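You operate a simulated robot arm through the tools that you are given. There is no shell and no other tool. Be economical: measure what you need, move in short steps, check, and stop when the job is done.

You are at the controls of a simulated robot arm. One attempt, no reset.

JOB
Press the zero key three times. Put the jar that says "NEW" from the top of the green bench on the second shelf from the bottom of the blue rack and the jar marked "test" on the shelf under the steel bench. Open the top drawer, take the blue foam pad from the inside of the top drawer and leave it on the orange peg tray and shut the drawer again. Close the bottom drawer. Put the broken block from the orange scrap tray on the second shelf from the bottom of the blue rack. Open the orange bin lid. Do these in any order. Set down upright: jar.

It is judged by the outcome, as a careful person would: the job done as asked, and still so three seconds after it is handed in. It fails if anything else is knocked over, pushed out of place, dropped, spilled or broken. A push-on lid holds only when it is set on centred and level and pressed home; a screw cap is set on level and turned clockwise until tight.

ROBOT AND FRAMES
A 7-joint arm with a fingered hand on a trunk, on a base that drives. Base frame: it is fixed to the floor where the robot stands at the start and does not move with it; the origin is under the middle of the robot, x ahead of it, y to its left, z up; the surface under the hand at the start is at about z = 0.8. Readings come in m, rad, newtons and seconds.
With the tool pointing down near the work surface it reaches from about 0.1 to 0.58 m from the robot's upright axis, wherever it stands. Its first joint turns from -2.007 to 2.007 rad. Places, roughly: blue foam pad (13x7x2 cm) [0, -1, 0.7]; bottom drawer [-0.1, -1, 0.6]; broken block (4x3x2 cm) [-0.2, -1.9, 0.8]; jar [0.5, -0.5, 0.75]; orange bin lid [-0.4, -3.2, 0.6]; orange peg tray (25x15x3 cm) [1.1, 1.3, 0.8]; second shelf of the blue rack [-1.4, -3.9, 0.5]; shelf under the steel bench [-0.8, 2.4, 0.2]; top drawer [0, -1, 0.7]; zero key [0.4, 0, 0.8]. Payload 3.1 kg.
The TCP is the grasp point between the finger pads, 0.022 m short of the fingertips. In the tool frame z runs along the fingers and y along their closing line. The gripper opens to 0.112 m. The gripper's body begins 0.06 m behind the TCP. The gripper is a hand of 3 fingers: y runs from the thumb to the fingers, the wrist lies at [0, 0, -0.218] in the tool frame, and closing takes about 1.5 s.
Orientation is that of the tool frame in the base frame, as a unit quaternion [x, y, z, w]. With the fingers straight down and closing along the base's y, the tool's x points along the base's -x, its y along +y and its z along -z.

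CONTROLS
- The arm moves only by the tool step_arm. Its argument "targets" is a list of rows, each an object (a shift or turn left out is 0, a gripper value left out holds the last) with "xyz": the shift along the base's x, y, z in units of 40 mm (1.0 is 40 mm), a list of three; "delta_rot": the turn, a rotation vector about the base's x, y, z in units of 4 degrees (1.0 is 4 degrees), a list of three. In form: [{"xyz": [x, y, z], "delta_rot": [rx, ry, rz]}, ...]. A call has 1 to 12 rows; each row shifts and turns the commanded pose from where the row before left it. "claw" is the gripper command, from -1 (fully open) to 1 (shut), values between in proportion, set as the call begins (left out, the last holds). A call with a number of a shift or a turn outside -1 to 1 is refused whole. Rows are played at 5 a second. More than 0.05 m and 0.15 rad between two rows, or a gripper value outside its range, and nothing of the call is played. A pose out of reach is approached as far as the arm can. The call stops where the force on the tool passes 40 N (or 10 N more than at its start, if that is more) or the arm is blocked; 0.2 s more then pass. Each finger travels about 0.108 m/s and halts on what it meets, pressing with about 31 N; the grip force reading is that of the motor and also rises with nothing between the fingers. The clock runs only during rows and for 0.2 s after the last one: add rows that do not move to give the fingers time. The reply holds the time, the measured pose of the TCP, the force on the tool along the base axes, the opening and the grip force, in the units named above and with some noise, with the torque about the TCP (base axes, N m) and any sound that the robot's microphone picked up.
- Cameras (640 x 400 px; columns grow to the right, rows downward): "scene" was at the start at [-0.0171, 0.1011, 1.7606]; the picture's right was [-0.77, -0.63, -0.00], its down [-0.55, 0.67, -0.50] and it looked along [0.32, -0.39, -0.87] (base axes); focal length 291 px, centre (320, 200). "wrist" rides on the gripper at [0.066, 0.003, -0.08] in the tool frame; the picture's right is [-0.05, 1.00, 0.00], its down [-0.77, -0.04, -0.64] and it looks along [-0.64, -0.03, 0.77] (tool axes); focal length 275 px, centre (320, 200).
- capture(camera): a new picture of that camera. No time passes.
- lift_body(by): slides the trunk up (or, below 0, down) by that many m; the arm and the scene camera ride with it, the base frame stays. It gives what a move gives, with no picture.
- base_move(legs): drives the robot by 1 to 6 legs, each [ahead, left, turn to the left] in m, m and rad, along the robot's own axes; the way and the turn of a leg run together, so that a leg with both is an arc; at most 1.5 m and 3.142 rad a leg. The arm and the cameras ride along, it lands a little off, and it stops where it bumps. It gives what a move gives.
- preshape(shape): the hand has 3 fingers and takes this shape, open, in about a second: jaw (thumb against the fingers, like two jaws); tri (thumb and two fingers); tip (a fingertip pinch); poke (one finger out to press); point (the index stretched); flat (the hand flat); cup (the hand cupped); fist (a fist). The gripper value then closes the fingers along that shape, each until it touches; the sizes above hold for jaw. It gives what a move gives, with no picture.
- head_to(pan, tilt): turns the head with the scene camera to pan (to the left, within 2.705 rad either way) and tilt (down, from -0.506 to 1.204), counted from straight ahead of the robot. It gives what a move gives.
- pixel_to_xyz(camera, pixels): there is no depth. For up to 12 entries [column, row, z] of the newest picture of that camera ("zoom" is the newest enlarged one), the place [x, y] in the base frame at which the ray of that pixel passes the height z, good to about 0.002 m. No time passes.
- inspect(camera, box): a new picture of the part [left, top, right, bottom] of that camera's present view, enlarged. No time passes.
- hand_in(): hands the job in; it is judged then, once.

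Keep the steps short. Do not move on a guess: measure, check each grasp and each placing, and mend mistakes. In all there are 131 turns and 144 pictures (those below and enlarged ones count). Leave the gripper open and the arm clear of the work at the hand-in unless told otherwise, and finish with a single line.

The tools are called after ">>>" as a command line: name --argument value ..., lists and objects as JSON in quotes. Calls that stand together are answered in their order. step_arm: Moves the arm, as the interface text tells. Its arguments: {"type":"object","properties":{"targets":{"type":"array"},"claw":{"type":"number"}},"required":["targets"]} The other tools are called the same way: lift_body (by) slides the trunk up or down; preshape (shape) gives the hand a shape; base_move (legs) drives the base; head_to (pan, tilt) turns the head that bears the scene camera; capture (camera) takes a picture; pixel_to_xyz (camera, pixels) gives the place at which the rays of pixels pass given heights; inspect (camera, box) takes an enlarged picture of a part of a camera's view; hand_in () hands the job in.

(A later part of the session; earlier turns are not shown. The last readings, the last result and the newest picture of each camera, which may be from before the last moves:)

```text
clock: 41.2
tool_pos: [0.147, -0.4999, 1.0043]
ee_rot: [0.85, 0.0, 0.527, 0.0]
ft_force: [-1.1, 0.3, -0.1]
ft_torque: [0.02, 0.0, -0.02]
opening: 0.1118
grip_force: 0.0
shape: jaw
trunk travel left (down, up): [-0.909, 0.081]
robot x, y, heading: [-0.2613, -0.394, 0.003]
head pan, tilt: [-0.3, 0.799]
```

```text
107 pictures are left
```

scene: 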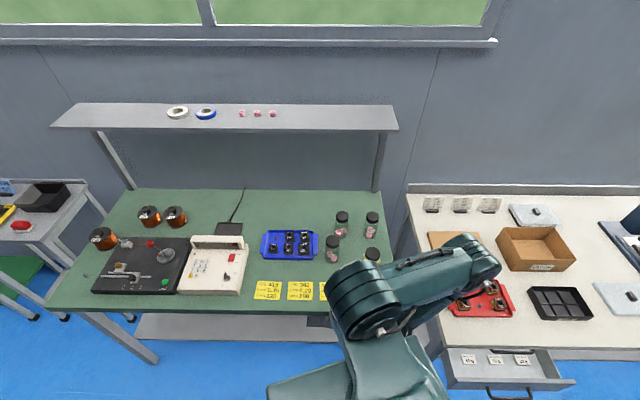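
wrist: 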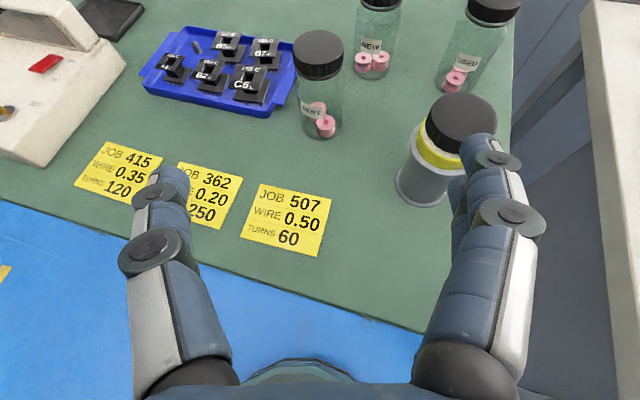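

>>> pixel_to_xyz --camera "wrist" --pixels '[[317, 256, 0.78], [317, 256, 0.76], [317, 256, 0.8], [462, 122, 0.9], [462, 122, 0.92], [422, 192, 0.785], [317, 122, 0.785], [317, 122, 0.77], [318, 42, 0.9], [252, 60, 0.82], [290, 100, 0.8], [330, 115, 0.785]]'

>>> inspect --camera "scene" --box '[250, 190, 410, 310]'

```text
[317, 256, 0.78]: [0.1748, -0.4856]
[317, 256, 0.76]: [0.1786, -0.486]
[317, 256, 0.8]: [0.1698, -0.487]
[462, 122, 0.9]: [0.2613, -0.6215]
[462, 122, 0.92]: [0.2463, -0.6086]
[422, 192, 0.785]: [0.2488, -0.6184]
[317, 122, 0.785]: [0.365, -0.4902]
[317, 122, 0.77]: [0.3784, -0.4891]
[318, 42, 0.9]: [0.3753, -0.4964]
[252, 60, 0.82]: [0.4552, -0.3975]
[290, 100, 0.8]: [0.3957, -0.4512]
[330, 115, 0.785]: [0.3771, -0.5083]
```

```text
3.33 times, centred on (330, 250) of scene
```

zoom: 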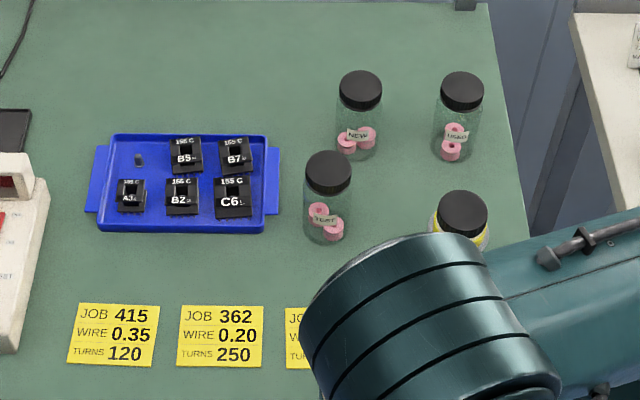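

TEST jar axis ≈ (0.362,-0.495), canister to its right at (0.255,-0.617) — clear by 2 cm if I narrow the opening to ~0.08. Go to pre-grasp.

>>> step_arm --targets '[{"xyz": [0.86, 0.08, -0.78]}, {"xyz": [0.86, 0, -0.78]}, {"xyz": [0.86, 0, -0.78]}, {"xyz": [0, 0, 0]}]' --claw -0.4

>>> capture --camera "wrist"

```text
clock: 42.2
tool_pos: [0.2508, -0.4956, 0.9117]
ee_rot: [0.85, 0.0, 0.527, 0.0]
ft_force: [0.1, 0.4, -0.1]
ft_torque: [-0.02, -0.01, -0.01]
opening: 0.0786
grip_force: 0.1
shape: jaw
trunk travel left (down, up): [-0.909, 0.081]
robot x, y, heading: [-0.2625, -0.3956, -0.001]
head pan, tilt: [-0.3, 0.799]
```

```text
105 pictures are left
```

wrist: 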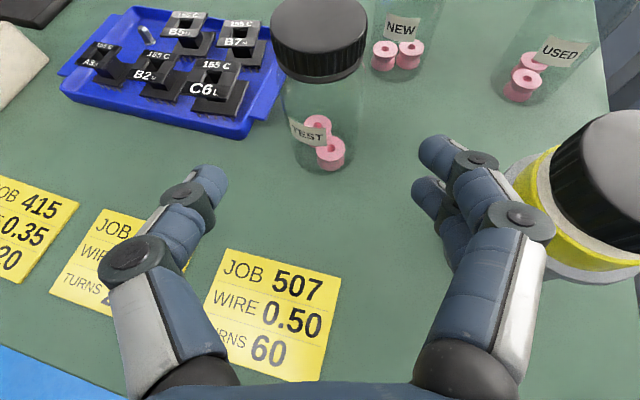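

Right knuckles are near the canister (col 555). I narrow to 0.066 and shift 4 mm left, then advance halfway and look.

>>> step_arm --targets '[{"xyz": [0, 0.1, 0]}, {"xyz": [0, 0, 0]}, {"xyz": [0.6, 0, -0.3]}, {"xyz": [0.6, 0, -0.3]}]' --claw -0.18

>>> capture --camera "wrist"

```text
clock: 43.2
tool_pos: [0.2988, -0.4923, 0.8882]
ee_rot: [0.85, 0.0, 0.526, 0.0]
ft_force: [1.0, 0.3, -0.3]
ft_torque: [-0.01, -0.04, 0.01]
opening: 0.0666
grip_force: 0.1
shape: jaw
trunk travel left (down, up): [-0.909, 0.081]
robot x, y, heading: [-0.2617, -0.3978, 0.005]
head pan, tilt: [-0.3, 0.799]
```

```text
104 pictures are left
```

wrist: 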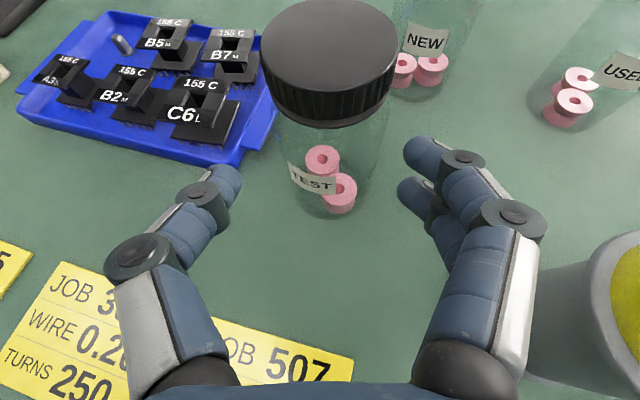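

Clear; jar between the fingers. Advance the last 60 mm and look.

>>> step_arm --targets '[{"xyz": [0.52, -0.03, -0.26]}, {"xyz": [0.52, -0.03, -0.26]}, {"xyz": [0.52, 0, -0.26]}, {"xyz": [0, 0, 0]}]'

>>> capture --camera "wrist"

```text
clock: 44.2
tool_pos: [0.3593, -0.4936, 0.8572]
ee_rot: [0.85, 0.0, 0.527, 0.0]
ft_force: [0.4, -0.4, -0.5]
ft_torque: [0.0, -0.04, 0.02]
opening: 0.0666
grip_force: 0.0
shape: jaw
trunk travel left (down, up): [-0.909, 0.081]
robot x, y, heading: [-0.2624, -0.3935, 0.003]
head pan, tilt: [-0.3, 0.799]
```

```text
103 pictures are left
```

wrist: 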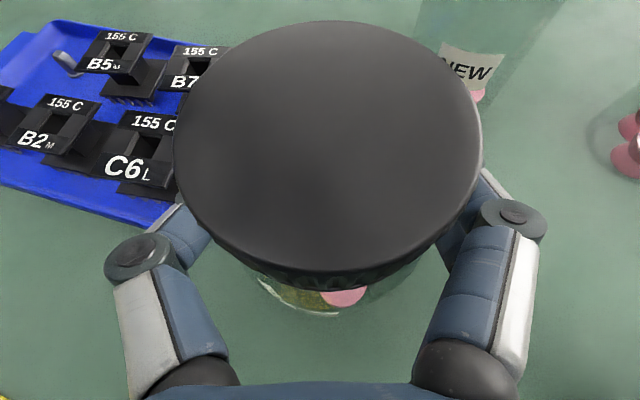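

Lid centre at (328,145), expected (320,132): jar is between the finger pads. Close.

>>> step_arm --targets '[{}, {}, {}, {}, {}, {}, {}]' --claw 1

>>> step_arm --targets '[{"xyz": [0, 0, 0.3]}, {"xyz": [0, 0, 0.5]}, {"xyz": [0, 0, 0.8]}, {"xyz": [0, 0, 0.9]}, {"xyz": [0, 0, 0.9]}]'

>>> capture --camera "wrist"

>>> inspect --camera "scene" --box '[230, 140, 430, 320]'

```text
clock: 45.8
tool_pos: [0.3602, -0.4951, 0.8562]
ee_rot: [0.85, 0.0, 0.527, 0.0]
ft_force: [0.9, 0.5, -0.2]
ft_torque: [0.02, -0.04, 0.02]
opening: 0.0245
grip_force: 31.0
shape: jaw
trunk travel left (down, up): [-0.909, 0.081]
robot x, y, heading: [-0.2607, -0.3974, 0.003]
head pan, tilt: [-0.3, 0.799]
```

```text
clock: 47.0
tool_pos: [0.3605, -0.493, 0.9923]
ee_rot: [0.85, 0.001, 0.527, 0.0]
ft_force: [0.0, 0.0, -1.0]
ft_torque: [-0.01, -0.01, -0.03]
opening: 0.0239
grip_force: 30.8
shape: jaw
trunk travel left (down, up): [-0.909, 0.081]
robot x, y, heading: [-0.2608, -0.3938, -0.003]
head pan, tilt: [-0.3, 0.799]
```

```text
102 pictures are left
```

wrist: 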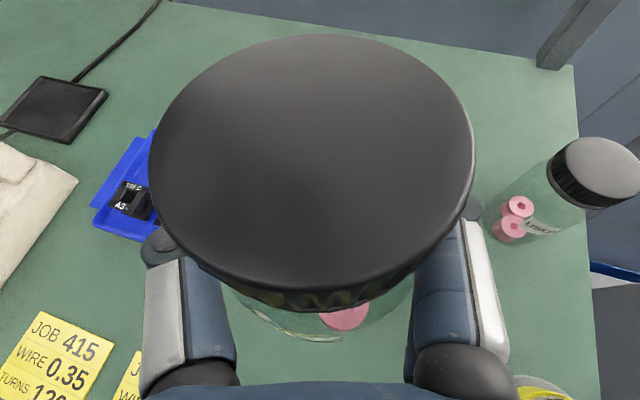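

```text
2.22 times, centred on (330, 230) of scene
```

zoom: 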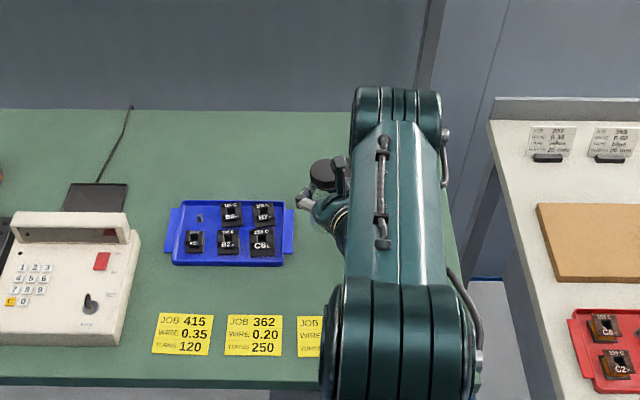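

Jar is held upright. Back away from the bench, and look left for the steel bench.

>>> base_move --legs '[[-0.5, 0, 0]]'

>>> head_to --pan 1.3 --tilt 0.4

>>> capture --camera "scene"

>>> head_to --pan 2.3 --tilt 0.4

>>> capture --camera "scene"

```text
clock: 49.9
tool_pos: [-0.1423, -0.4925, 0.9922]
ee_rot: [0.85, 0.001, 0.528, -0.001]
ft_force: [1.1, 0.0, -0.8]
ft_torque: [0.02, -0.01, 0.0]
opening: 0.0241
grip_force: 30.9
shape: jaw
trunk travel left (down, up): [-0.909, 0.081]
robot x, y, heading: [-0.7612, -0.3934, -0.001]
head pan, tilt: [-0.3, 0.799]
```

```text
clock: 51.6
tool_pos: [-0.1416, -0.4917, 0.9916]
ee_rot: [0.85, 0.001, 0.526, -0.001]
ft_force: [0.7, -0.5, -0.5]
ft_torque: [0.03, -0.01, 0.04]
opening: 0.0236
grip_force: 30.6
shape: jaw
trunk travel left (down, up): [-0.909, 0.081]
robot x, y, heading: [-0.7648, -0.3973, 0.002]
head pan, tilt: [1.3, 0.4]
```

```text
100 pictures are left
```

scene: 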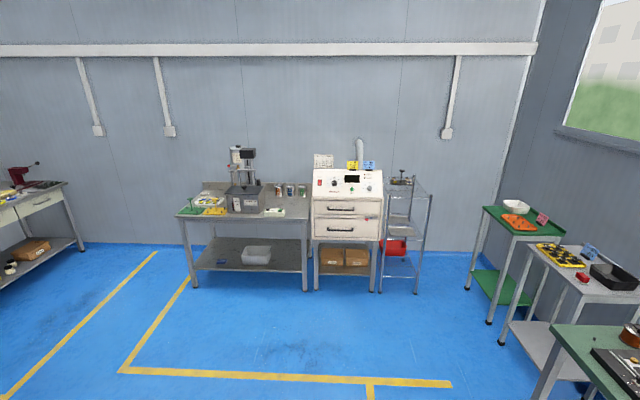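

```text
clock: 52.9
tool_pos: [-0.1413, -0.4927, 0.9917]
ee_rot: [0.85, 0.0, 0.527, 0.0]
ft_force: [-0.9, -1.0, 0.0]
ft_torque: [0.02, -0.07, -0.03]
opening: 0.0239
grip_force: 30.7
shape: jaw
trunk travel left (down, up): [-0.909, 0.081]
robot x, y, heading: [-0.7647, -0.396, 0.005]
head pan, tilt: [2.3, 0.4]
```

```text
99 pictures are left
```

scene: 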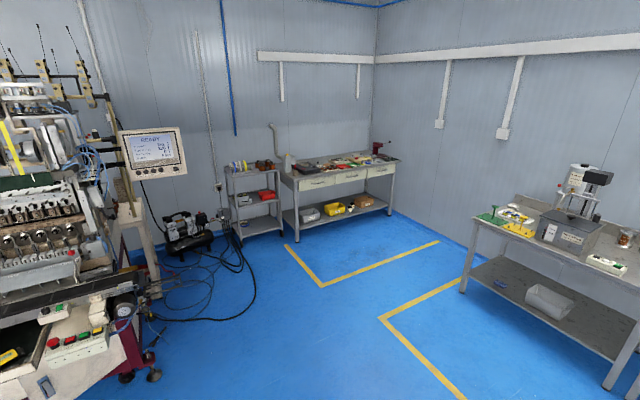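

The steel bench is the middle one with a bin on its lower shelf. Turn to face it and drive 1.2 m toward it.

>>> base_move --legs '[[0, 0, 1.571], [1.1, 0, 0]]'

>>> head_to --pan 0.0 --tilt 0.6

>>> capture --camera "scene"

```text
clock: 62.3
tool_pos: [-0.6569, 1.3259, 0.9915]
ee_rot: [0.602, 0.6, 0.373, -0.372]
ft_force: [-0.1, 0.5, -1.3]
ft_torque: [0.0, 0.01, 0.03]
opening: 0.0238
grip_force: 30.9
shape: jaw
trunk travel left (down, up): [-0.909, 0.081]
robot x, y, heading: [-0.7595, 0.7067, 1.562]
head pan, tilt: [2.3, 0.4]
```

```text
clock: 64.5
tool_pos: [-0.6573, 1.3257, 0.992]
ee_rot: [0.603, 0.599, 0.374, -0.372]
ft_force: [0.3, 1.1, -1.0]
ft_torque: [0.02, -0.01, -0.01]
opening: 0.0239
grip_force: 30.9
shape: jaw
trunk travel left (down, up): [-0.909, 0.081]
robot x, y, heading: [-0.758, 0.7043, 1.562]
head pan, tilt: [0.0, 0.6]
```

```text
98 pictures are left
```

scene: 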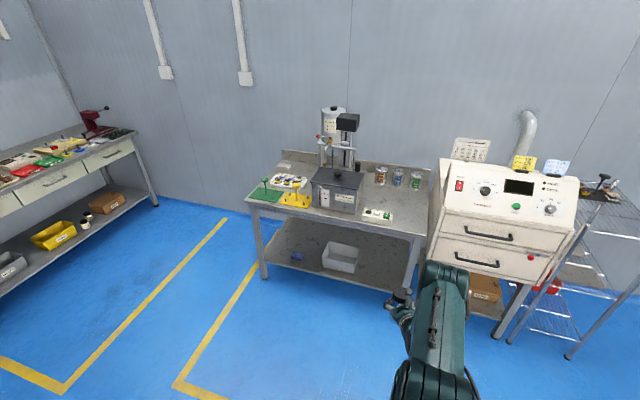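

>>> pixel_to_xyz --camera "scene" --pixels '[[265, 259, 0.2], [397, 290, 0.2], [323, 265, 0.2], [355, 273, 0.2], [358, 250, 0.2], [297, 256, 0.2], [290, 218, 0.2], [248, 200, 0.8], [422, 237, 0.8], [265, 278, 0.0], [408, 310, 0.0], [380, 262, 0.2]]'

>>> inspect --camera "scene" --box '[230, 190, 440, 320]'

```text
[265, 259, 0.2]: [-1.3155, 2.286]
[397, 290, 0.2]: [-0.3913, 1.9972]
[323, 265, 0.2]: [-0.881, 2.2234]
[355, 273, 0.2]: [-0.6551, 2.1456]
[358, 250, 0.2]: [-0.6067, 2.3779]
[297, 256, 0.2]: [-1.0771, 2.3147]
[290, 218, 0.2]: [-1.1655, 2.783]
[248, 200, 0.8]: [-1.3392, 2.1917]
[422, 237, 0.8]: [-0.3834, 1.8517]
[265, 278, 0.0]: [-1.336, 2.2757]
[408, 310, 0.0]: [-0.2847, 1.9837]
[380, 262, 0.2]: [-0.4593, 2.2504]
```

```text
3.05 times, centred on (335, 255) of scene
```

zoom: 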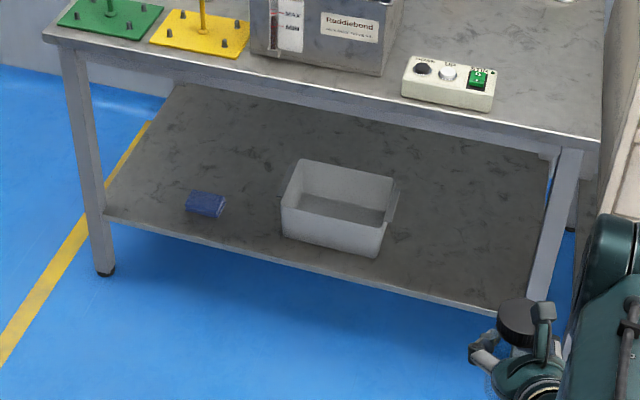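

The bench stands turned by ≈17°; the free spot on its shelf is right of the bin, near (-0.506, 2.131). Turn square to it and drive to 0.25 m short, then lower the trunk 0.6.

>>> base_move --legs '[[0, 0, -0.293], [0.56, 0.29, 0]]'

>>> lift_body --by -0.6

>>> head_to --pan -0.1 --tilt 0.3

>>> capture --camera "scene"

>>> capture --camera "wrist"

```text
clock: 68.9
tool_pos: [-0.5947, 1.8887, 0.9923]
ee_rot: [0.685, 0.504, 0.424, -0.312]
ft_force: [0.5, 0.2, -0.8]
ft_torque: [0.03, 0.0, 0.0]
opening: 0.0233
grip_force: 31.4
shape: jaw
trunk travel left (down, up): [-0.909, 0.081]
robot x, y, heading: [-0.8696, 1.3283, 1.269]
head pan, tilt: [0.0, 0.6]
```

```text
refused: -0.6 is not a number from -0.4 to 0.4
```

```text
clock: 69.7
tool_pos: [-0.5939, 1.8897, 0.9907]
ee_rot: [0.684, 0.504, 0.424, -0.312]
ft_force: [0.0, 0.2, -1.6]
ft_torque: [0.07, 0.01, -0.01]
opening: 0.0237
grip_force: 30.9
shape: jaw
trunk travel left (down, up): [-0.909, 0.081]
robot x, y, heading: [-0.873, 1.3273, 1.271]
head pan, tilt: [-0.099, 0.3]
```

```text
96 pictures are left
```

scene: 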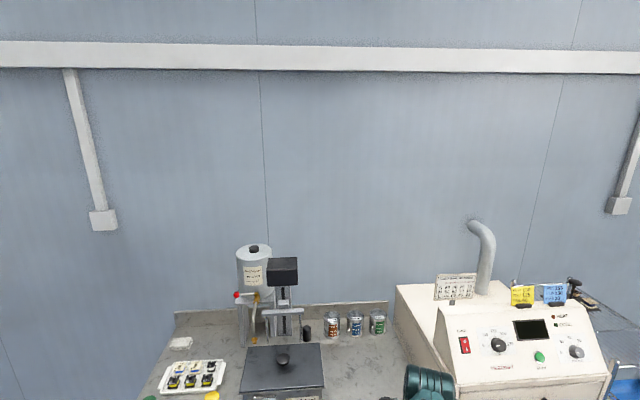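

```text
95 pictures are left
```

wrist: 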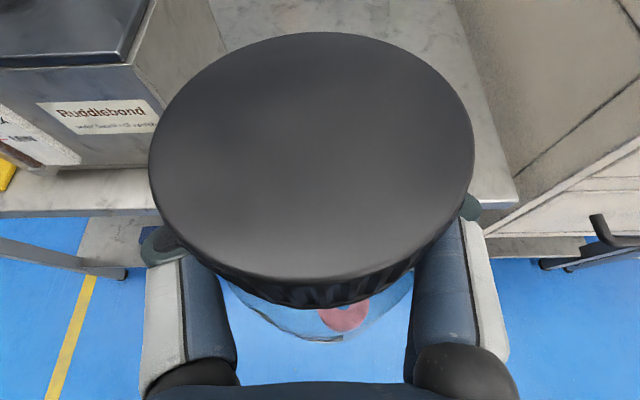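

>>> pixel_to_xyz --camera "wrist" --pixels '[[130, 212, 0.74], [130, 212, 0.78], [510, 200, 0.74], [510, 200, 0.78]]'

```text
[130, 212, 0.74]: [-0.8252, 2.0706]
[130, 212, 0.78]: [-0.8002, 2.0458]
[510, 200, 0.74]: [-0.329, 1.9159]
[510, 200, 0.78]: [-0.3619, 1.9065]
```

Bench top edge is ~10 cm ahead of the TCP: lowering is clear.

>>> lift_body --by -0.4

>>> lift_body --by -0.22

>>> capture --camera "wrist"

>>> capture --camera "scene"

```text
clock: 73.6
tool_pos: [-0.5935, 1.8906, 0.5921]
ee_rot: [0.684, 0.505, 0.424, -0.313]
ft_force: [0.0, 0.6, -1.7]
ft_torque: [0.03, -0.01, 0.03]
opening: 0.0234
grip_force: 31.3
shape: jaw
trunk travel left (down, up): [-0.509, 0.481]
robot x, y, heading: [-0.8726, 1.325, 1.27]
head pan, tilt: [-0.099, 0.3]
```

```text
clock: 75.9
tool_pos: [-0.5944, 1.8898, 0.3715]
ee_rot: [0.684, 0.504, 0.424, -0.313]
ft_force: [-0.2, 0.5, -1.8]
ft_torque: [0.01, -0.02, -0.01]
opening: 0.0235
grip_force: 31.2
shape: jaw
trunk travel left (down, up): [-0.289, 0.701]
robot x, y, heading: [-0.8726, 1.3247, 1.271]
head pan, tilt: [-0.099, 0.3]
```

```text
94 pictures are left
```

wrist: 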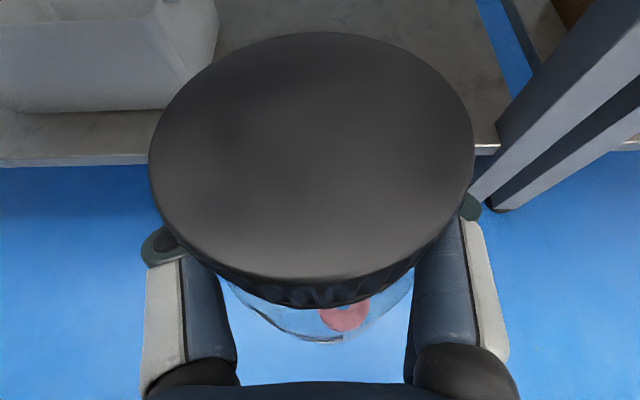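

```text
93 pictures are left
```

scene: 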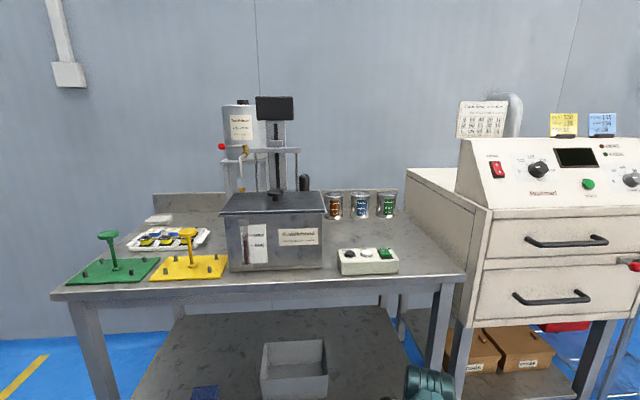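

>>> pixel_to_xyz --camera "wrist" --pixels '[[170, 108, 0.2], [215, 20, 0.2], [478, 150, 0.2], [80, 163, 0.2], [490, 140, 0.2]]'

>>> head_to --pan -0.1 --tilt 0.75

>>> capture --camera "scene"

```text
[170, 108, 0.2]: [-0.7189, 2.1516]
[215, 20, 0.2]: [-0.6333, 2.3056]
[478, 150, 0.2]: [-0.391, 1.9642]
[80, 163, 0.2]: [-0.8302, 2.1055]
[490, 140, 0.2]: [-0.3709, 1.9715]
```

```text
clock: 76.8
tool_pos: [-0.5955, 1.8879, 0.3723]
ee_rot: [0.684, 0.504, 0.424, -0.312]
ft_force: [0.3, 1.0, -0.8]
ft_torque: [0.01, 0.0, 0.06]
opening: 0.0236
grip_force: 31.2
shape: jaw
trunk travel left (down, up): [-0.289, 0.701]
robot x, y, heading: [-0.87, 1.3248, 1.268]
head pan, tilt: [-0.099, 0.75]
```

```text
92 pictures are left
```

scene: 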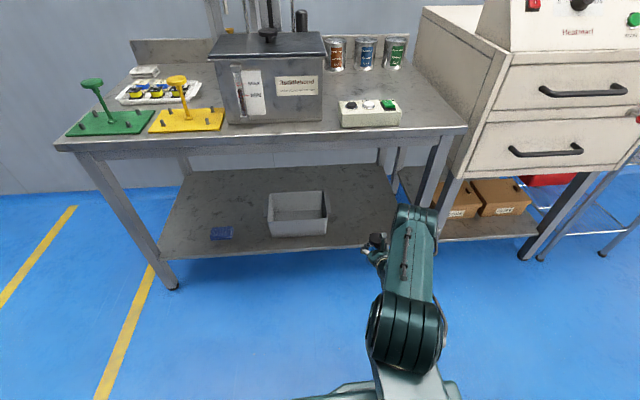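

Clear path between bin and leg. Drive in 0.25 m at present height (jar bottom ≈0.30).

>>> base_move --legs '[[0.25, 0, 0]]'

>>> capture --camera "wrist"

>>> capture --camera "scene"

```text
clock: 78.6
tool_pos: [-0.5211, 2.1284, 0.3703]
ee_rot: [0.684, 0.505, 0.424, -0.313]
ft_force: [-0.4, 1.2, -1.0]
ft_torque: [0.01, -0.01, -0.01]
opening: 0.0237
grip_force: 31.7
shape: jaw
trunk travel left (down, up): [-0.289, 0.701]
robot x, y, heading: [-0.7999, 1.5645, 1.271]
head pan, tilt: [-0.099, 0.75]
```

```text
91 pictures are left
```

wrist: 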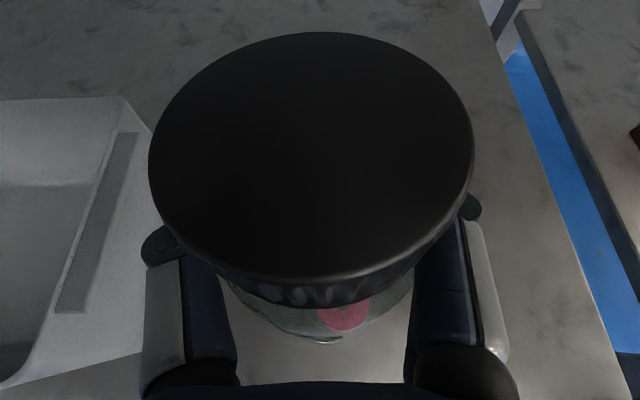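

```text
90 pictures are left
```

scene: 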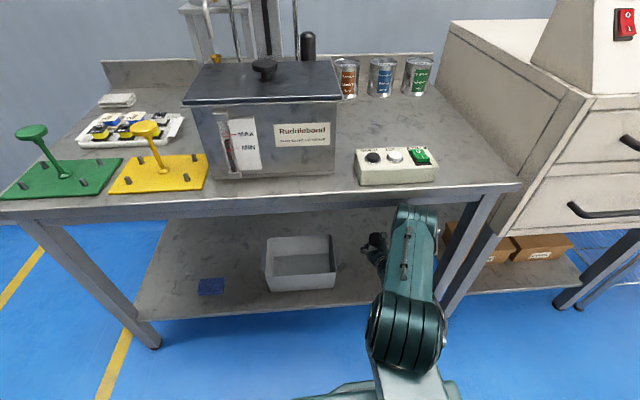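

>>> pixel_to_xyz --camera "wrist" --pixels '[[148, 130, 0.3], [130, 110, 0.3], [60, 310, 0.3], [148, 130, 0.27], [140, 350, 0.2], [525, 110, 0.2], [600, 330, 0.2]]'

```text
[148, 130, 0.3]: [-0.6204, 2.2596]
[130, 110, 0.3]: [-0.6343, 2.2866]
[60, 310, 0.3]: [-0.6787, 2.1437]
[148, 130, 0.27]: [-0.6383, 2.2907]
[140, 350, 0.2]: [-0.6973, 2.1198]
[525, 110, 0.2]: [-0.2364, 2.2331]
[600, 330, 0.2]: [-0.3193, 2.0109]
```

Bin rim is 0.13 m left, leg 0.16 m right. Lower the trunk 0.07 then ease down with the arm until the jar touches.

>>> lift_body --by -0.07

>>> step_arm --targets '[{"xyz": [0, 0, -0.2]}, {"xyz": [0, 0, -0.2]}, {"xyz": [0, 0, -0.15]}, {"xyz": [0, 0, 0]}]'

>>> capture --camera "scene"

```text
clock: 79.7
tool_pos: [-0.5216, 2.1286, 0.3018]
ee_rot: [0.683, 0.505, 0.423, -0.313]
ft_force: [-0.1, 0.8, -0.8]
ft_torque: [0.03, -0.02, 0.0]
opening: 0.0235
grip_force: 30.7
shape: jaw
trunk travel left (down, up): [-0.219, 0.771]
robot x, y, heading: [-0.7968, 1.5674, 1.273]
head pan, tilt: [-0.099, 0.75]
```

```text
clock: 80.7
tool_pos: [-0.5211, 2.1275, 0.2797]
ee_rot: [0.684, 0.504, 0.425, -0.313]
ft_force: [-0.4, -0.1, -2.2]
ft_torque: [0.01, 0.03, 0.0]
opening: 0.0233
grip_force: 31.2
shape: jaw
trunk travel left (down, up): [-0.219, 0.771]
robot x, y, heading: [-0.7972, 1.5639, 1.27]
head pan, tilt: [-0.099, 0.75]
```

```text
89 pictures are left
```

scene: 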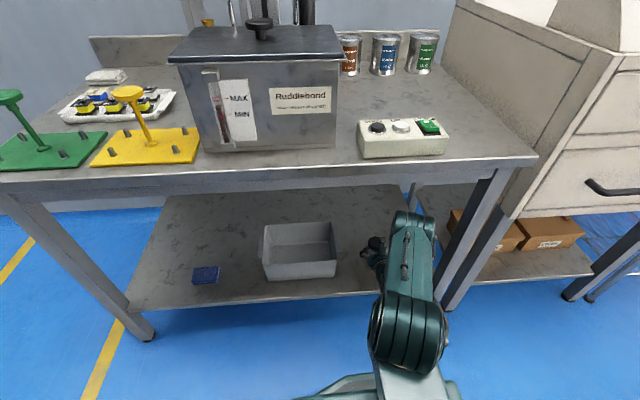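

No contact yet; continue down in 3 mm steps.

>>> step_arm --targets '[{"xyz": [0, 0, -0.08]}, {"xyz": [0, 0, -0.08]}, {"xyz": [0, 0, -0.08]}, {"xyz": [0, 0, 0]}]'

>>> inspect --camera "scene" --box '[330, 200, 450, 320]'

```text
clock: 81.7
tool_pos: [-0.5204, 2.1283, 0.2741]
ee_rot: [0.682, 0.504, 0.428, -0.315]
ft_force: [-0.1, 2.0, 29.3]
ft_torque: [-0.04, 0.07, 0.01]
opening: 0.0234
grip_force: 31.4
shape: jaw
trunk travel left (down, up): [-0.219, 0.771]
robot x, y, heading: [-0.7978, 1.5632, 1.275]
head pan, tilt: [-0.099, 0.75]
```

```text
3.33 times, centred on (390, 260) of scene
```

zoom: 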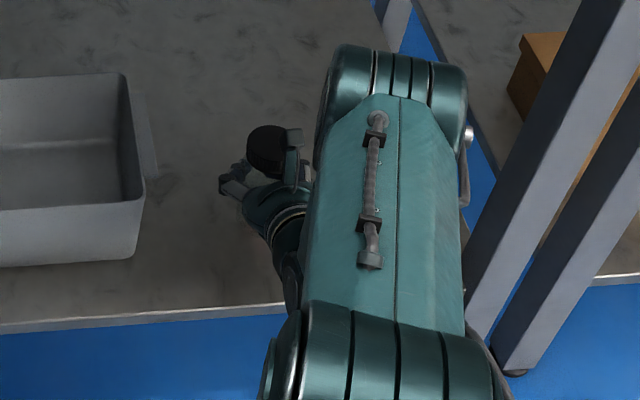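

Contact (29 N). Relieve the load 3.5 mm, open.

>>> step_arm --targets '[{"xyz": [0, 0, 0.08]}, {}]'

>>> step_arm --targets '[{}, {}, {}, {}]' --claw -0.4

>>> capture --camera "wrist"

```text
clock: 82.3
tool_pos: [-0.5208, 2.1274, 0.275]
ee_rot: [0.683, 0.504, 0.426, -0.313]
ft_force: [0.2, 3.5, 18.0]
ft_torque: [0.16, 0.03, 0.01]
opening: 0.0234
grip_force: 31.1
shape: jaw
trunk travel left (down, up): [-0.219, 0.771]
robot x, y, heading: [-0.7969, 1.5623, 1.272]
head pan, tilt: [-0.099, 0.75]
```

```text
clock: 83.3
tool_pos: [-0.5212, 2.1278, 0.2714]
ee_rot: [0.684, 0.506, 0.423, -0.313]
ft_force: [-0.5, -0.4, -0.1]
ft_torque: [-0.02, 0.04, 0.02]
opening: 0.0782
grip_force: 0.1
shape: jaw
trunk travel left (down, up): [-0.219, 0.771]
robot x, y, heading: [-0.7998, 1.5623, 1.269]
head pan, tilt: [-0.099, 0.75]
```

```text
87 pictures are left
```

wrist: 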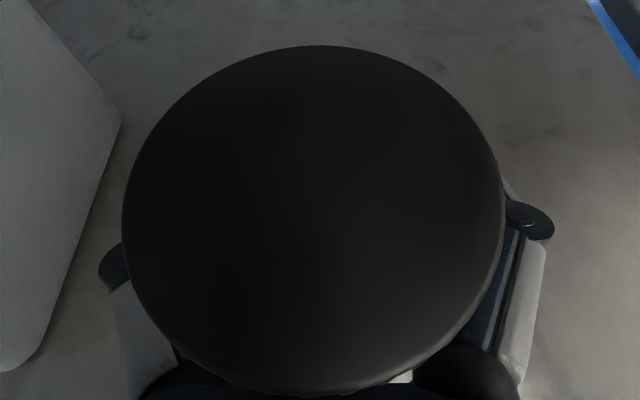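

Released. Withdraw back along the tool axis.

>>> step_arm --targets '[{"xyz": [-0.1, -0.32, 0.1]}, {"xyz": [-0.2, -0.64, 0.3]}, {"xyz": [-0.2, -0.64, 0.3]}, {"xyz": [-0.2, -0.64, 0.3]}, {"xyz": [-0.2, -0.64, 0.3]}]'

>>> capture --camera "wrist"

```text
clock: 84.5
tool_pos: [-0.5569, 2.0122, 0.3251]
ee_rot: [0.684, 0.505, 0.425, -0.313]
ft_force: [0.1, -0.6, -0.3]
ft_torque: [0.0, 0.0, 0.01]
opening: 0.0784
grip_force: 0.0
shape: jaw
trunk travel left (down, up): [-0.219, 0.771]
robot x, y, heading: [-0.8014, 1.5597, 1.273]
head pan, tilt: [-0.099, 0.75]
```

```text
86 pictures are left
```

wrist: 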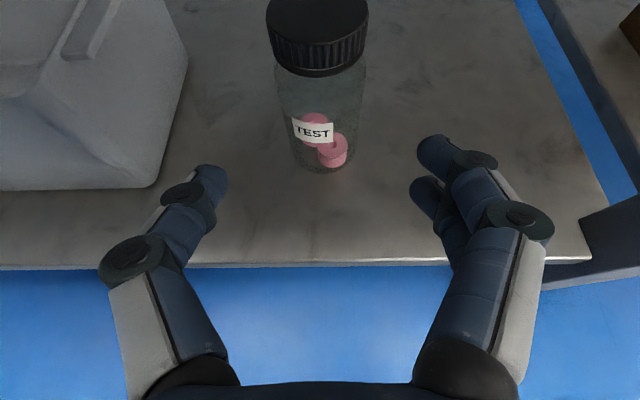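

TEST jar stands upright on the shelf. Now back out, raise the trunk, and travel to the drawers.

>>> base_move --legs '[[-0.45, 0, 0], [0, 0, -1.272], [0, -1.05, 0], [0, -1.05, 0]]'

>>> lift_body --by 0.4

>>> head_to --pan 0 --tilt 0.6

>>> capture --camera "scene"

```text
clock: 100.4
tool_pos: [-0.4219, -1.0572, 0.3253]
ee_rot: [0.85, 0.005, 0.527, -0.003]
ft_force: [-0.4, 0.5, 0.4]
ft_torque: [0.01, 0.05, 0.0]
opening: 0.078
grip_force: 0.1
shape: jaw
trunk travel left (down, up): [-0.219, 0.771]
robot x, y, heading: [-0.922, -0.9649, 0.01]
head pan, tilt: [-0.099, 0.75]
```

```text
clock: 104.2
tool_pos: [-0.4216, -1.0573, 0.7248]
ee_rot: [0.85, 0.004, 0.527, -0.002]
ft_force: [1.1, -0.2, -0.2]
ft_torque: [0.0, 0.01, -0.02]
opening: 0.078
grip_force: 0.1
shape: jaw
trunk travel left (down, up): [-0.619, 0.371]
robot x, y, heading: [-0.9212, -0.9626, 0.005]
head pan, tilt: [-0.099, 0.75]
```

```text
clock: 104.9
tool_pos: [-0.4219, -1.0567, 0.7243]
ee_rot: [0.85, 0.004, 0.527, -0.002]
ft_force: [0.5, -0.1, -0.9]
ft_torque: [0.01, -0.02, 0.01]
opening: 0.0782
grip_force: 0.0
shape: jaw
trunk travel left (down, up): [-0.619, 0.371]
robot x, y, heading: [-0.9198, -0.9618, 0.01]
head pan, tilt: [0.0, 0.6]
```

```text
85 pictures are left
```

scene: 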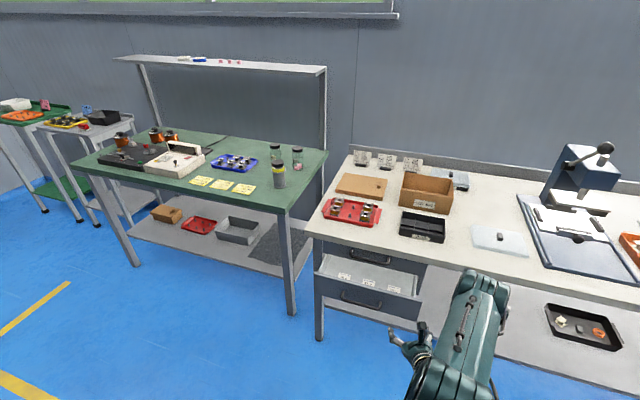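

>>> inspect --camera "scene" --box '[300, 220, 450, 340]'

>>> capture --camera "wrist"

```text
3.33 times, centred on (375, 280) of scene
```

zoom: 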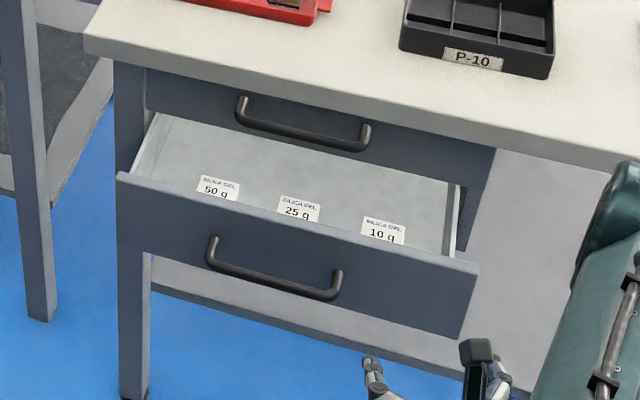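

```text
83 pictures are left
```

wrist: 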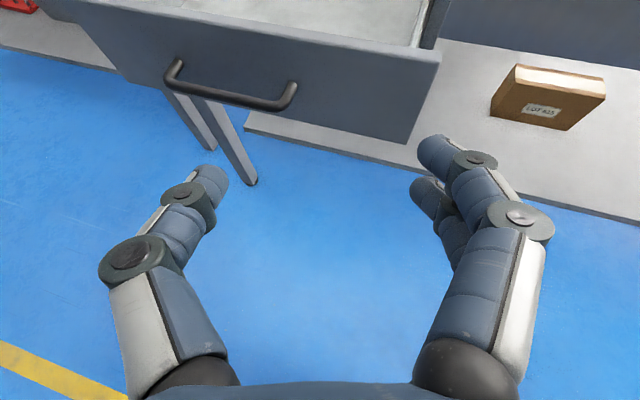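

>>> pixel_to_xyz --camera "scene" --pixels '[[422.5, 299.6, 0.6], [422.5, 299.6, 0.65], [379.5, 307.7, 0.55], [379.5, 307.7, 0.6], [342.6, 296.6, 0.55], [342.6, 296.6, 0.6], [314, 272.6, 0.6], [314, 272.6, 0.65], [390, 262, 0.7], [349, 250, 0.7]]'

>>> pixel_to_xyz --camera "wrist" --pixels '[[442, 50, 0.6], [442, 50, 0.65], [290, 100, 0.55], [290, 100, 0.6], [172, 75, 0.55], [172, 75, 0.6]]'

```text
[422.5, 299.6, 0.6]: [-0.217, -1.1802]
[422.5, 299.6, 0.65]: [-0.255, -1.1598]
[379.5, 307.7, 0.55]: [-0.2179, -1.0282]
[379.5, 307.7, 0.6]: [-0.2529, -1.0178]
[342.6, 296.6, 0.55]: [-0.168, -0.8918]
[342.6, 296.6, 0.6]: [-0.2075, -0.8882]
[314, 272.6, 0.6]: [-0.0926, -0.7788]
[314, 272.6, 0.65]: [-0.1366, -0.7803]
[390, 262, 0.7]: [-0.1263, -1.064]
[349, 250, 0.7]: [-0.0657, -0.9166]
```

```text
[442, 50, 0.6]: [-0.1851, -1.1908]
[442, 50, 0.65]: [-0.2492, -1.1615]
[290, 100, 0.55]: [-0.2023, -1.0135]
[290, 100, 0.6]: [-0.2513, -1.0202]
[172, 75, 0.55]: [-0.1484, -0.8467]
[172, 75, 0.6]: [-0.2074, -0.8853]
```

Bottom drawer handle at (-0.23,-0.953,0.60), its front is turned -0.295 rad. I square up to it, keeping the hand back, and close the fingers.

>>> base_move --legs '[[0, 0, -0.303], [0, 0.3, 0], [0.08, 0, 0]]'

>>> step_arm --targets '[{"xyz": [0, 0, -0.6]}, {"xyz": [0, 0, -0.6]}, {"xyz": [0, 0, -0.6]}, {}, {}, {}]' --claw 1

>>> capture --camera "wrist"

>>> capture --camera "scene"

```text
clock: 108.6
tool_pos: [-0.3084, -0.9348, 0.724]
ee_rot: [0.841, -0.123, 0.522, 0.076]
ft_force: [0.4, -0.7, 0.7]
ft_torque: [-0.03, 0.02, -0.01]
opening: 0.0782
grip_force: 0.0
shape: jaw
trunk travel left (down, up): [-0.619, 0.371]
robot x, y, heading: [-0.7592, -0.6939, -0.286]
head pan, tilt: [0.0, 0.6]
```

```text
clock: 110.0
tool_pos: [-0.3078, -0.9349, 0.6527]
ee_rot: [0.841, -0.122, 0.522, 0.076]
ft_force: [0.0, 0.7, 0.3]
ft_torque: [0.0, -0.01, 0.03]
opening: 0.0
grip_force: 31.1
shape: jaw
trunk travel left (down, up): [-0.619, 0.371]
robot x, y, heading: [-0.7602, -0.6952, -0.29]
head pan, tilt: [0.0, 0.6]
```

```text
82 pictures are left
```

wrist: 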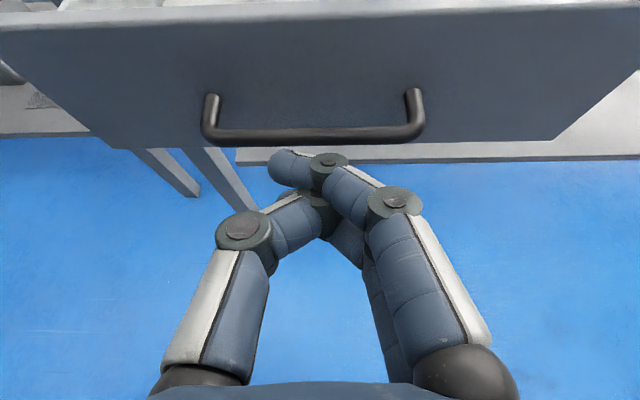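

```text
81 pictures are left
```

scene: 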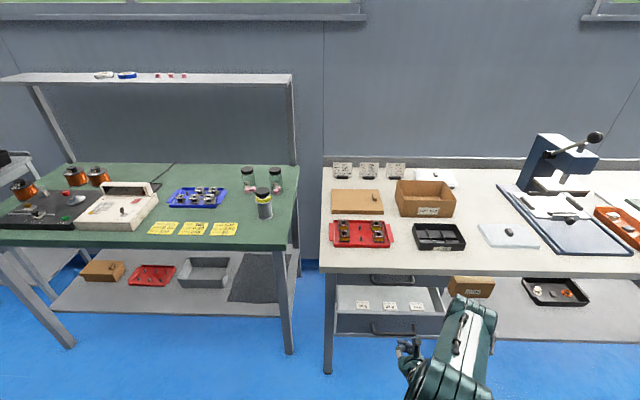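

Square and centred. Advance 70 mm above the handle bar.

>>> step_arm --targets '[{"xyz": [0.72, -0.215, 0]}, {"xyz": [0.72, -0.215, 0]}, {"xyz": [0.3, -0.09, 0]}]'

>>> capture --camera "wrist"

```text
clock: 110.8
tool_pos: [-0.2382, -0.955, 0.6526]
ee_rot: [0.841, -0.123, 0.521, 0.076]
ft_force: [-0.7, -0.5, 0.8]
ft_torque: [0.0, -0.01, -0.01]
opening: 0.0
grip_force: 30.4
shape: jaw
trunk travel left (down, up): [-0.619, 0.371]
robot x, y, heading: [-0.7577, -0.6991, -0.289]
head pan, tilt: [0.0, 0.6]
```

```text
80 pictures are left
```

wrist: 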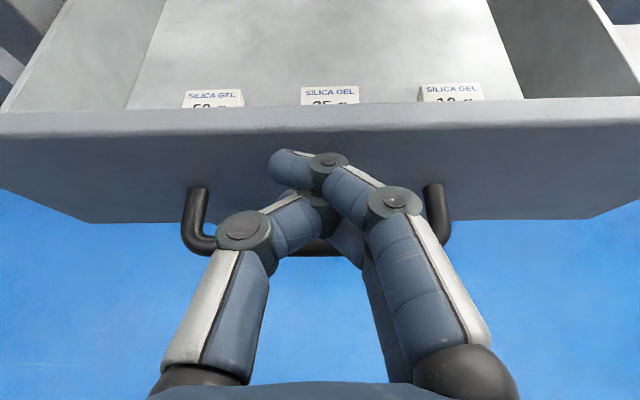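

Tip faces the panel above the handle. Push.

>>> step_arm --targets '[{"xyz": [0.5, -0.15, 0]}, {"xyz": [0.5, -0.15, 0]}, {"xyz": [0.5, -0.15, 0]}, {"xyz": [0.5, -0.15, 0]}, {"xyz": [0.5, -0.15, 0]}]'

>>> capture --camera "scene"

```text
clock: 112.0
tool_pos: [-0.1376, -0.9847, 0.6531]
ee_rot: [0.841, -0.123, 0.521, 0.076]
ft_force: [0.9, -0.4, -0.2]
ft_torque: [-0.02, -0.01, -0.02]
opening: 0.0
grip_force: 30.8
shape: jaw
trunk travel left (down, up): [-0.619, 0.371]
robot x, y, heading: [-0.7568, -0.6977, -0.287]
head pan, tilt: [0.0, 0.6]
```

```text
79 pictures are left
```

scene: 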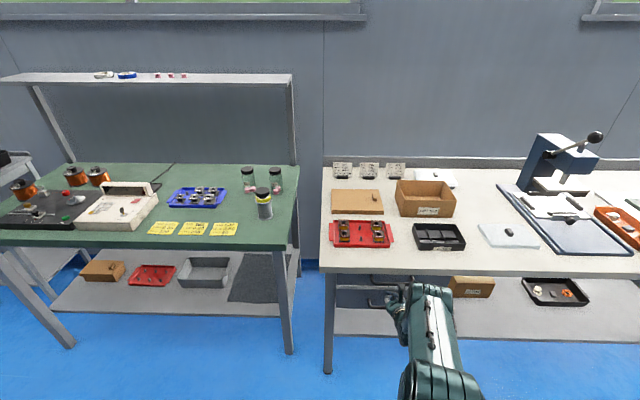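

>>> step_arm --targets '[{"xyz": [0.3, -0.09, 0]}, {"xyz": [0.3, -0.09, 0]}, {"xyz": [0.3, -0.09, 0]}]'

>>> capture --camera "wrist"

>>> inspect --camera "scene" --box '[310, 250, 460, 350]'

```text
clock: 112.8
tool_pos: [-0.117, -0.9942, 0.6496]
ee_rot: [0.845, -0.128, 0.514, 0.077]
ft_force: [-20.7, 6.3, 13.4]
ft_torque: [0.14, -0.3, 0.07]
opening: 0.0
grip_force: 31.3
shape: jaw
trunk travel left (down, up): [-0.619, 0.371]
robot x, y, heading: [-0.7608, -0.6956, -0.288]
head pan, tilt: [0.0, 0.6]
stopped in row 3: the force on the tool passed its limit at 45 N (the readings are from after the stop); the commanded pose is now the measured one
```

```text
78 pictures are left
```

wrist: 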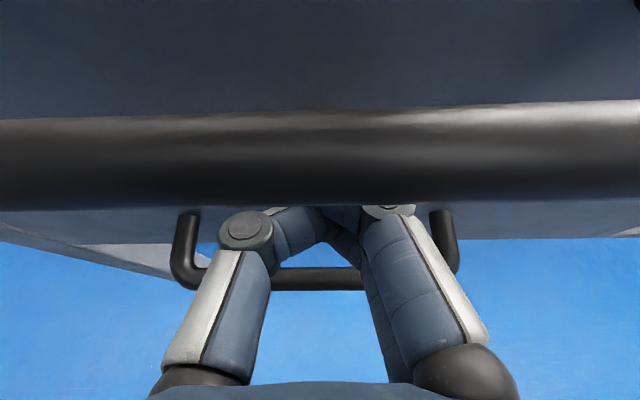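

```text
4.00 times, centred on (385, 300) of scene
```

zoom: 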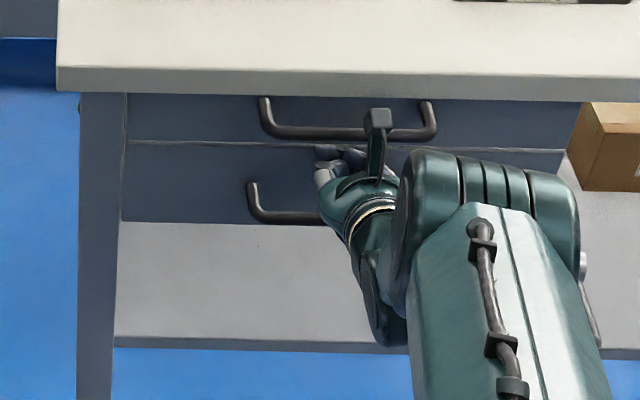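

Retract 0.15 m along -n and check that it is shut.

>>> step_arm --targets '[{"xyz": [-0.5, 0.15, 0]}, {"xyz": [-0.9, 0.27, 0]}, {"xyz": [-0.9, 0.27, 0]}, {"xyz": [-0.9, 0.27, 0]}, {"xyz": [-0.9, 0.27, 0]}]'

>>> capture --camera "wrist"

>>> inspect --camera "scene" --box '[310, 250, 460, 350]'

```text
clock: 114.0
tool_pos: [-0.2769, -0.946, 0.6472]
ee_rot: [0.846, -0.127, 0.513, 0.076]
ft_force: [0.3, 0.7, -0.3]
ft_torque: [0.0, 0.02, -0.03]
opening: 0.0
grip_force: 31.1
shape: jaw
trunk travel left (down, up): [-0.619, 0.371]
robot x, y, heading: [-0.7607, -0.6965, -0.283]
head pan, tilt: [0.0, 0.6]
```

```text
76 pictures are left
```

wrist: 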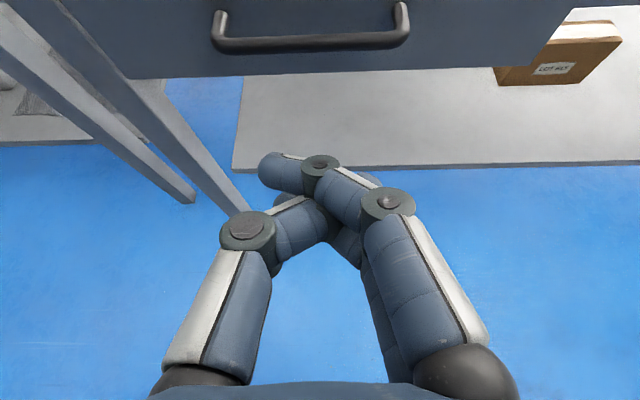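

```text
4.00 times, centred on (385, 300) of scene
```

zoom: 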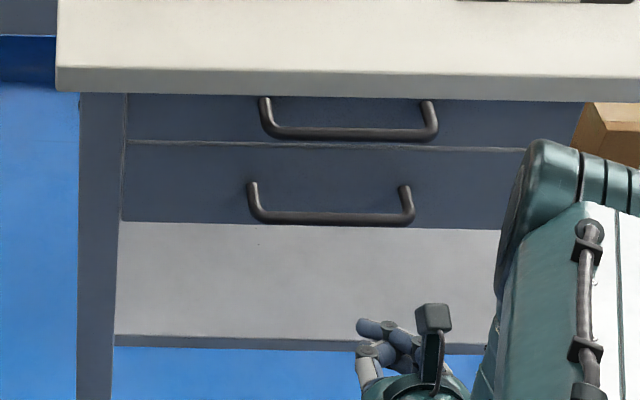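

>>> pixel_to_xyz --camera "scene" --pixels '[[388, 304.5, 0.59], [388, 304.5, 0.6], [388, 304.5, 0.61], [392.5, 283, 0.69], [392.5, 283, 0.71], [392.5, 283, 0.73], [336, 285.5, 0.65]]'

>>> pixel_to_xyz --camera "wrist" --pixels '[[310, 42, 0.59], [310, 42, 0.6], [310, 42, 0.61]]'

>>> inspect --camera "scene" --box '[325, 270, 385, 310]'

```text
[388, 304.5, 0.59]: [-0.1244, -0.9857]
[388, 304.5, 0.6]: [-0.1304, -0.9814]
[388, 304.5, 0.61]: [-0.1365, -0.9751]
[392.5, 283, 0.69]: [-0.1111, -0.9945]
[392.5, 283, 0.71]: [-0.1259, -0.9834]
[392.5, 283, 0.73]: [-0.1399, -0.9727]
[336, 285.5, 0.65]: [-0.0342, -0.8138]
```

```text
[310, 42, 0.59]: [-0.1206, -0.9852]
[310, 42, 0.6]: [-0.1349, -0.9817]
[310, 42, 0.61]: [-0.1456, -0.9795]
```

```text
10.00 times, centred on (355, 290) of scene
```

zoom: 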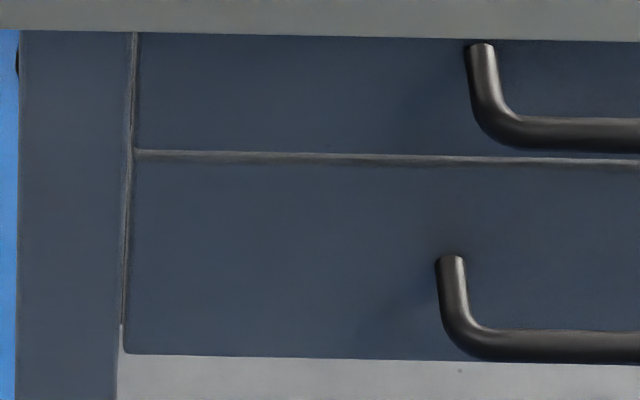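

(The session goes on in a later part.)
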